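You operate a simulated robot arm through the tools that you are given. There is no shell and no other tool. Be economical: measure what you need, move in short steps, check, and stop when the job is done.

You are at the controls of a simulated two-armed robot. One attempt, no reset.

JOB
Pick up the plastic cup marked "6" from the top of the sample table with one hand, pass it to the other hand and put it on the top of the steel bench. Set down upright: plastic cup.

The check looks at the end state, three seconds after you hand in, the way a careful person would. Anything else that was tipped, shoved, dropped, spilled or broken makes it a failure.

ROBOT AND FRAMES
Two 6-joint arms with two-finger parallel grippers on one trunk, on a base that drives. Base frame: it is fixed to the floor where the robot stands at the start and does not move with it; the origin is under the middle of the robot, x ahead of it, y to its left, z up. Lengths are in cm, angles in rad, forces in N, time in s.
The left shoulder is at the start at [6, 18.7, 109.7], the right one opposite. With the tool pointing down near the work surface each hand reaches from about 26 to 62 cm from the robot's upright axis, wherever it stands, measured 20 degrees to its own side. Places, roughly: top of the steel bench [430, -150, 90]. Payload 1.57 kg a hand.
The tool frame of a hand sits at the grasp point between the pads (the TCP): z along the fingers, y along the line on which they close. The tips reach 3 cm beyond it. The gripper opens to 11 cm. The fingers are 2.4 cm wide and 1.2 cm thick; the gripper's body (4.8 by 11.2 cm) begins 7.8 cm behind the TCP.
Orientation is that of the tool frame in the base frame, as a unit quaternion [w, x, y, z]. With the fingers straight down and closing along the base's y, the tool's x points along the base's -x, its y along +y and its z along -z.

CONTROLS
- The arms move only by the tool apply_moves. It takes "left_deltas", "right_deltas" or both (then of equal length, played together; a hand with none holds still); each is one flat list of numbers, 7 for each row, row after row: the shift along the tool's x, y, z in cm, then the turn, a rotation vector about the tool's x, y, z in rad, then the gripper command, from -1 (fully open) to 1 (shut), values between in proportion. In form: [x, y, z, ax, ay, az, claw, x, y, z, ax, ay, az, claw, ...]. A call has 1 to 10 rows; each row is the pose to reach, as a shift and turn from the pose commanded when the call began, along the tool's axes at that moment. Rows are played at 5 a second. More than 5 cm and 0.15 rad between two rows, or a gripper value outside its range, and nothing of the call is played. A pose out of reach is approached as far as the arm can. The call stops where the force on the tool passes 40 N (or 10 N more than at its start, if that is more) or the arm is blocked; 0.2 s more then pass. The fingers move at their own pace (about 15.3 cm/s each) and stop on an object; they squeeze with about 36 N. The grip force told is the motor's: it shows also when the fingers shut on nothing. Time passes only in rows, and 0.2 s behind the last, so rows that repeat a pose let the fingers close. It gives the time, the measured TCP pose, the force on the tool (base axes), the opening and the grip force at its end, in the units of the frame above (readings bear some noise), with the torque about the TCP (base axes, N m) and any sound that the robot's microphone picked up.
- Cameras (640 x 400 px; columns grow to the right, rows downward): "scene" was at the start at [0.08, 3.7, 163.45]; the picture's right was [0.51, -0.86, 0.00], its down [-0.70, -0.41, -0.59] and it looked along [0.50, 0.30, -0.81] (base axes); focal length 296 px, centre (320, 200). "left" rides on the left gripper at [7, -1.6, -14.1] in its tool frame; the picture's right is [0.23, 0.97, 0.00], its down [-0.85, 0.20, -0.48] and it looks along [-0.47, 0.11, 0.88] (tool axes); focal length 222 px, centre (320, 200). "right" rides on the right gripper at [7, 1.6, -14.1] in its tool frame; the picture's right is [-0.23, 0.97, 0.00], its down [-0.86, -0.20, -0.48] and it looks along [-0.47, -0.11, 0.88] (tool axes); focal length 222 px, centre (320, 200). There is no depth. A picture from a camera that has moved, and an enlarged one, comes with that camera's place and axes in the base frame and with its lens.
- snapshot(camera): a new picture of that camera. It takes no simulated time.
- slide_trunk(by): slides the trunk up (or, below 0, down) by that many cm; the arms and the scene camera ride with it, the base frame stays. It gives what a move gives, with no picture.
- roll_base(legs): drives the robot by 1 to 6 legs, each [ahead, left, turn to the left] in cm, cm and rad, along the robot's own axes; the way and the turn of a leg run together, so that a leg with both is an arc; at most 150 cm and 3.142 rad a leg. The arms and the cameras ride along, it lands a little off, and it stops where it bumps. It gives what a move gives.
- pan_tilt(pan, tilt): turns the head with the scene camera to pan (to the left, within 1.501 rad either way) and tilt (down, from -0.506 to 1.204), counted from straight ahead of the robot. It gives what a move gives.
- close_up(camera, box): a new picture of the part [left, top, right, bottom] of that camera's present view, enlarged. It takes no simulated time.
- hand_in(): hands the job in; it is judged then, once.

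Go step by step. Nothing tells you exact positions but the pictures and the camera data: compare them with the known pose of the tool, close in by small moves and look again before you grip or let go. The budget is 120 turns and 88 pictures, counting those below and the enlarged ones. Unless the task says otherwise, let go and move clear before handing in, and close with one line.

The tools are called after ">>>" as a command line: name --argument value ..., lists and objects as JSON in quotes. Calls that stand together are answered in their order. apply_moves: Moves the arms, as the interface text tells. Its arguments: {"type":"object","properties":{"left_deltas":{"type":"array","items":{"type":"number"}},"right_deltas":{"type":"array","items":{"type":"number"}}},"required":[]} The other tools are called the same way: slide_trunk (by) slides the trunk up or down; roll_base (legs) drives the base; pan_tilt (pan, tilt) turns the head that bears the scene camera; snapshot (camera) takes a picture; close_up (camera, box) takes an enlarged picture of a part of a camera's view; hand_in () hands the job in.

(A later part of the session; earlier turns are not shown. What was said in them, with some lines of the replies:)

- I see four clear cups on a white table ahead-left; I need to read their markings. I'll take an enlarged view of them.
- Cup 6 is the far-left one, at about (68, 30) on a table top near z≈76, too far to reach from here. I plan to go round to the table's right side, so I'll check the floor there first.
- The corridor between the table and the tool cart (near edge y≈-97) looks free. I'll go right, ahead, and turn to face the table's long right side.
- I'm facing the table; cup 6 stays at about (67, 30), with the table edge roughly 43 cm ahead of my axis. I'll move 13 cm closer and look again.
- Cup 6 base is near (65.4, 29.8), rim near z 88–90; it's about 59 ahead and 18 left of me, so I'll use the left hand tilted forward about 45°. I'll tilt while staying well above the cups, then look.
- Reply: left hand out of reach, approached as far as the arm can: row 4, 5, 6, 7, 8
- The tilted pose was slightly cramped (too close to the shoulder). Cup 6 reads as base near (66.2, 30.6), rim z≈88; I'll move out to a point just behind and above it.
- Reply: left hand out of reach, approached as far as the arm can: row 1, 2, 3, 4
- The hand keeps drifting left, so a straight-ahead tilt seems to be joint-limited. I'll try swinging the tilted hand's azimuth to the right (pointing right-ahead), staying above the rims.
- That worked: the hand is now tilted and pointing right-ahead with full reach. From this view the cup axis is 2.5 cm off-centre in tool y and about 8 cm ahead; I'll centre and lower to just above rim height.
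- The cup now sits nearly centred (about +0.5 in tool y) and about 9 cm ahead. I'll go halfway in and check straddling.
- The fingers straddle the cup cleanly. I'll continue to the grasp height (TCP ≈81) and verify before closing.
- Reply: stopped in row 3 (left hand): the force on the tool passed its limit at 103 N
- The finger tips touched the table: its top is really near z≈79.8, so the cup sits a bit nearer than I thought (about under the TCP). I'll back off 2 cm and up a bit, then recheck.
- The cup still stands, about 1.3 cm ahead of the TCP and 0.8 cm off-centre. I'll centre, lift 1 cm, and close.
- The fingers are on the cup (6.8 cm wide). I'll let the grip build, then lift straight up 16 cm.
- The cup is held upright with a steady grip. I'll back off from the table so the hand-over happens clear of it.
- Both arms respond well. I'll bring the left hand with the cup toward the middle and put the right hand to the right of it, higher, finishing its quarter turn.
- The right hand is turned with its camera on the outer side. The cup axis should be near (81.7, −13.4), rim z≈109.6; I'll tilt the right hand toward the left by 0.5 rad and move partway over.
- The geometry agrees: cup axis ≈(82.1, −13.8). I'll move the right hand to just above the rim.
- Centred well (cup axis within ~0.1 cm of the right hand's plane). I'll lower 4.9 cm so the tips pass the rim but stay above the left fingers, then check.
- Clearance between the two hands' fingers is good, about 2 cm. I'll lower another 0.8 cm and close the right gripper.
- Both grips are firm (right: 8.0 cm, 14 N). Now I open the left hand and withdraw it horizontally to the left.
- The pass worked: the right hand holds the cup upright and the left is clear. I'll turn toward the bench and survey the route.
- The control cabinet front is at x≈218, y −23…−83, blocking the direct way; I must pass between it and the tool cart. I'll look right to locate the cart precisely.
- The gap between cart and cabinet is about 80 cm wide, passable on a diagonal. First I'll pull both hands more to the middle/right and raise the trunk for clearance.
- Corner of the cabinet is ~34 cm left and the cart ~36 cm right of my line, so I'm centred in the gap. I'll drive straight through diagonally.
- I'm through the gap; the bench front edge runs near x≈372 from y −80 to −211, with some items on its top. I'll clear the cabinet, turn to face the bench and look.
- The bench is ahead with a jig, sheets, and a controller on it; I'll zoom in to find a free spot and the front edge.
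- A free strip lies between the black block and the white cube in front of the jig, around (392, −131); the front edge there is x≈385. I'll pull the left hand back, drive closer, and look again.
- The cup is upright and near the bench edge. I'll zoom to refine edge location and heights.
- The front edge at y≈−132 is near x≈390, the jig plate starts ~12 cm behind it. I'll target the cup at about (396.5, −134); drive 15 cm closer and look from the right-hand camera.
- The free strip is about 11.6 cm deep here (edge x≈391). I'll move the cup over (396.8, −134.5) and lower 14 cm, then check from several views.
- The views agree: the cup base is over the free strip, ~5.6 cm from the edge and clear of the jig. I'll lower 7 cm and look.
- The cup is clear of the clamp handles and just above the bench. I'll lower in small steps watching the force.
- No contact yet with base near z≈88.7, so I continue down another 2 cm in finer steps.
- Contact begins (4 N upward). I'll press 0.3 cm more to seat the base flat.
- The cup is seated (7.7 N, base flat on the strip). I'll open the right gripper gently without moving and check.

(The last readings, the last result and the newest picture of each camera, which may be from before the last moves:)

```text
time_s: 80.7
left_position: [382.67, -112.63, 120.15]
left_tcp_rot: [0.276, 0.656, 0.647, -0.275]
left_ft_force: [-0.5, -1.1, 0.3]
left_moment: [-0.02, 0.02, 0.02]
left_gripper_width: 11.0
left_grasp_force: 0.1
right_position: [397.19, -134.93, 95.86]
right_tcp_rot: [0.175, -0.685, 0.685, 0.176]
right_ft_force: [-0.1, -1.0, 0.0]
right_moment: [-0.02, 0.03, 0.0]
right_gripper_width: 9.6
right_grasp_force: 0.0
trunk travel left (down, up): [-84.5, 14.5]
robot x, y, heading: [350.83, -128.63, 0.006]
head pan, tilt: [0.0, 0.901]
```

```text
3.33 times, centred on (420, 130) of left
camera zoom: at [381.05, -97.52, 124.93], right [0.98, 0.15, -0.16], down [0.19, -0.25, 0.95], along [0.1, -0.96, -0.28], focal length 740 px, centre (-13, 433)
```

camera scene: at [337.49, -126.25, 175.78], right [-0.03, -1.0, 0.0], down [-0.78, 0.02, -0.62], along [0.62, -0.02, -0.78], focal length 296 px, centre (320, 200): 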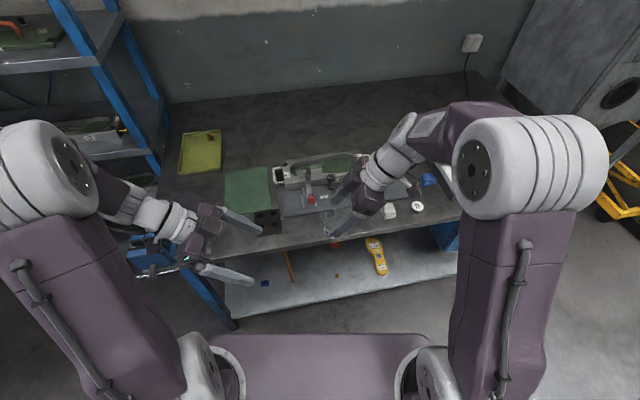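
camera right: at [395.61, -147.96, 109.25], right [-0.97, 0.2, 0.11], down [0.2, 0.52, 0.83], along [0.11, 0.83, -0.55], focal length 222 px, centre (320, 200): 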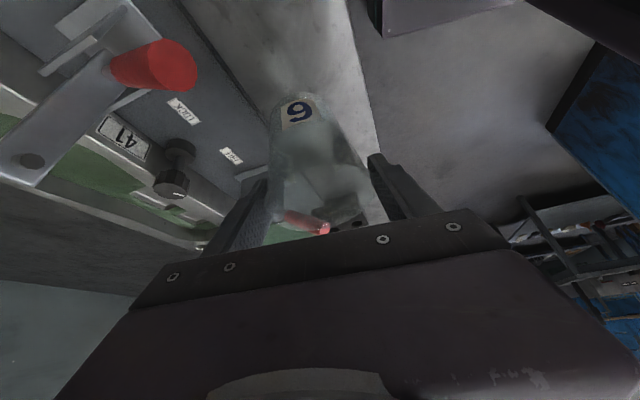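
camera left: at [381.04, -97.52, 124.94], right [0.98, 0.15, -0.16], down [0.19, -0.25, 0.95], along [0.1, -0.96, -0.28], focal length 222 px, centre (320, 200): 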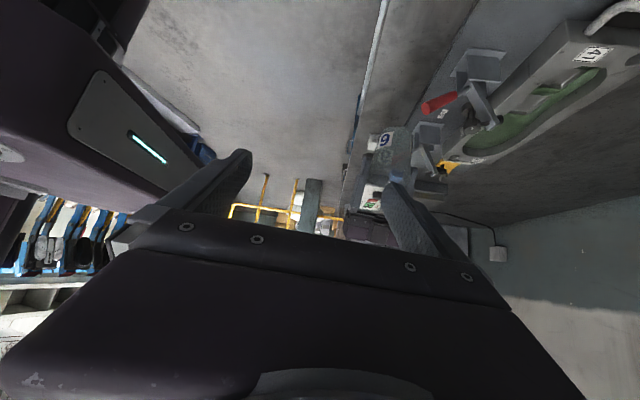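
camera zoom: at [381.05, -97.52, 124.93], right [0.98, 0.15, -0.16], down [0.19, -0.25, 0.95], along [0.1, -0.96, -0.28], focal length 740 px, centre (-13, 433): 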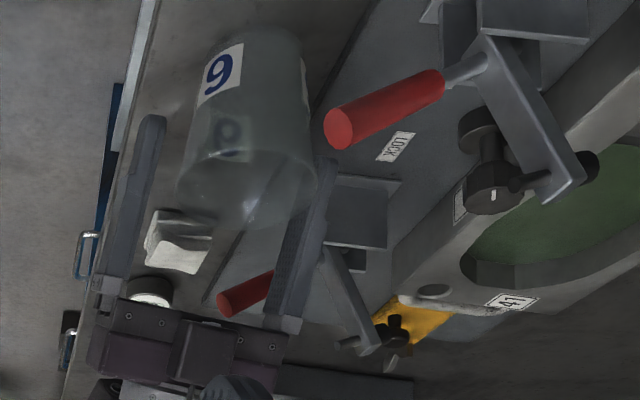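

The cup stands on its own but is near the far finger; I'll shift the hand 0.6 cm ahead to centre it, then lift straight up.

>>> apply_moves --right_deltas '[0, -0.6, 0, 0, 0, 0, -0.75, -0.96, -0.6, -1.76, 0, 0, 0, -0.75, -1.9, -0.6, -3.5, 0, 0, 0, -0.75, -3.8, -0.6, -7, 0, 0, 0, -0.75, -6, -0.6, -11, 0, 0, 0, -0.75, -8.1, -0.6, -14.9, 0, 0, 0, -0.75]'

>>> snapshot --camera "right"

>>> snapshot --camera "scene"

```text
time_s: 82.1
left_position: [382.43, -112.59, 120.2]
left_tcp_rot: [0.277, 0.655, 0.647, -0.275]
left_ft_force: [0.6, 0.0, 0.5]
left_moment: [0.01, -0.03, 0.06]
left_gripper_width: 11.0
left_grasp_force: 0.0
right_position: [397.67, -134.95, 113.0]
right_tcp_rot: [-0.175, 0.685, -0.685, -0.175]
right_ft_force: [0.6, -0.1, 0.0]
right_moment: [0.0, 0.0, 0.0]
right_gripper_width: 9.63
right_grasp_force: 0.1
trunk travel left (down, up): [-84.5, 14.5]
robot x, y, heading: [350.94, -128.44, 0.002]
head pan, tilt: [0.0, 0.901]
```

```text
17 pictures are left
camera right: at [395.98, -147.91, 122.01], right [-0.97, 0.2, 0.11], down [0.2, 0.52, 0.83], along [0.11, 0.83, -0.55], focal length 222 px, centre (320, 200)
```

right: 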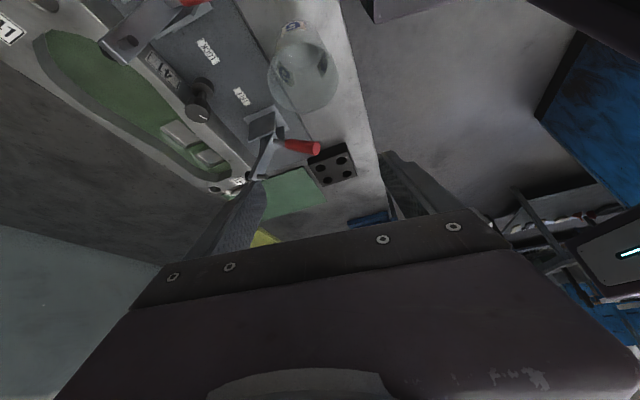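

```text
16 pictures are left
camera scene: at [352.08, -128.35, 175.77], right [0.0, -1.0, 0.0], down [-0.78, 0.0, -0.62], along [0.62, 0.0, -0.78], focal length 296 px, centre (320, 200)
```

scene: 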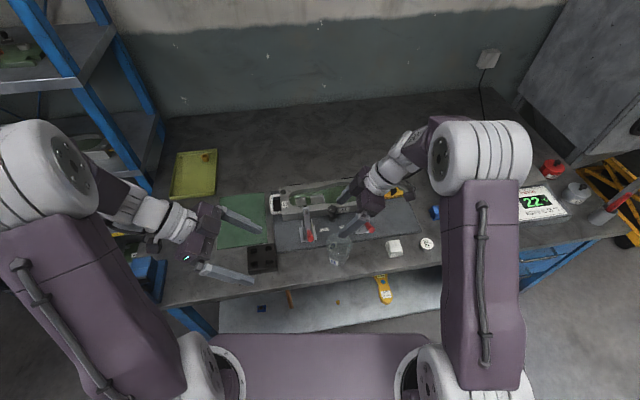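

The cup stands free on the bench. I'll back the robot away and take a final look.

>>> roll_base --legs '[[-30, 0, 0]]'

>>> pan_tilt --pan 0.0 --tilt 0.65

>>> close_up --camera "scene" --box '[220, 150, 460, 300]'

```text
time_s: 84.2
left_position: [352.51, -112.51, 120.19]
left_tcp_rot: [0.277, 0.653, 0.65, -0.275]
left_ft_force: [-0.3, -0.8, 0.1]
left_moment: [-0.01, 0.0, 0.01]
left_gripper_width: 10.99
left_grasp_force: 0.1
right_position: [367.79, -134.91, 112.85]
right_tcp_rot: [-0.175, 0.687, -0.683, -0.176]
right_ft_force: [0.4, 0.0, -0.7]
right_moment: [-0.02, 0.01, -0.02]
right_gripper_width: 9.61
right_grasp_force: 0.0
trunk travel left (down, up): [-84.5, 14.5]
robot x, y, heading: [320.43, -128.52, 0.011]
head pan, tilt: [0.0, 0.901]
```

```text
time_s: 84.9
left_position: [352.3, -112.59, 120.28]
left_tcp_rot: [0.277, 0.654, 0.648, -0.275]
left_ft_force: [-1.1, 0.2, 0.5]
left_moment: [0.04, -0.01, 0.03]
left_gripper_width: 11.03
left_grasp_force: 0.1
right_position: [367.66, -134.9, 112.97]
right_tcp_rot: [-0.175, 0.688, -0.682, -0.176]
right_ft_force: [0.5, 0.6, 0.0]
right_moment: [0.01, -0.01, 0.01]
right_gripper_width: 9.62
right_grasp_force: 0.0
trunk travel left (down, up): [-84.5, 14.5]
robot x, y, heading: [320.95, -128.43, 0.003]
head pan, tilt: [0.0, 0.649]
```

```text
2.67 times, centred on (340, 225) of scene
camera zoom: at [323.1, -128.5, 177.82], right [0.01, -1.0, 0.0], down [-0.6, 0.0, -0.8], along [0.8, 0.01, -0.6], focal length 789 px, centre (267, 133)
```

zoom: 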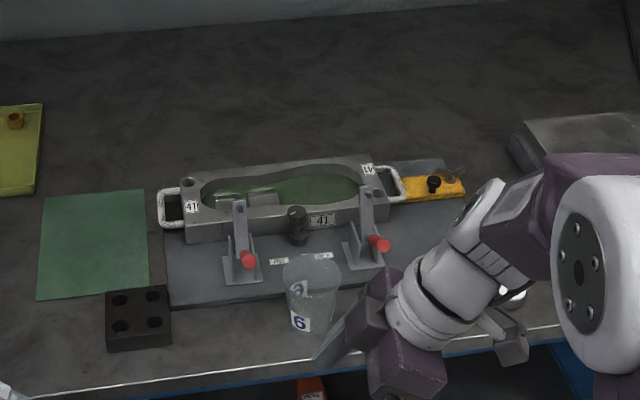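

Cup 6 stands upright on the bench, nothing else was disturbed there, and both hands are clear. I'll hand in.

>>> hand_in

```text
The job is handed in.
```

I picked up cup 6 with the left hand, passed it to the right hand in mid-air and set it upright on the steel bench, with both hands clear. When I approached the cup, the left fingertips bumped the sample table hard enough to stop the move and cup 6 may have slid slightly, but I saw nothing tipped or knocked over.
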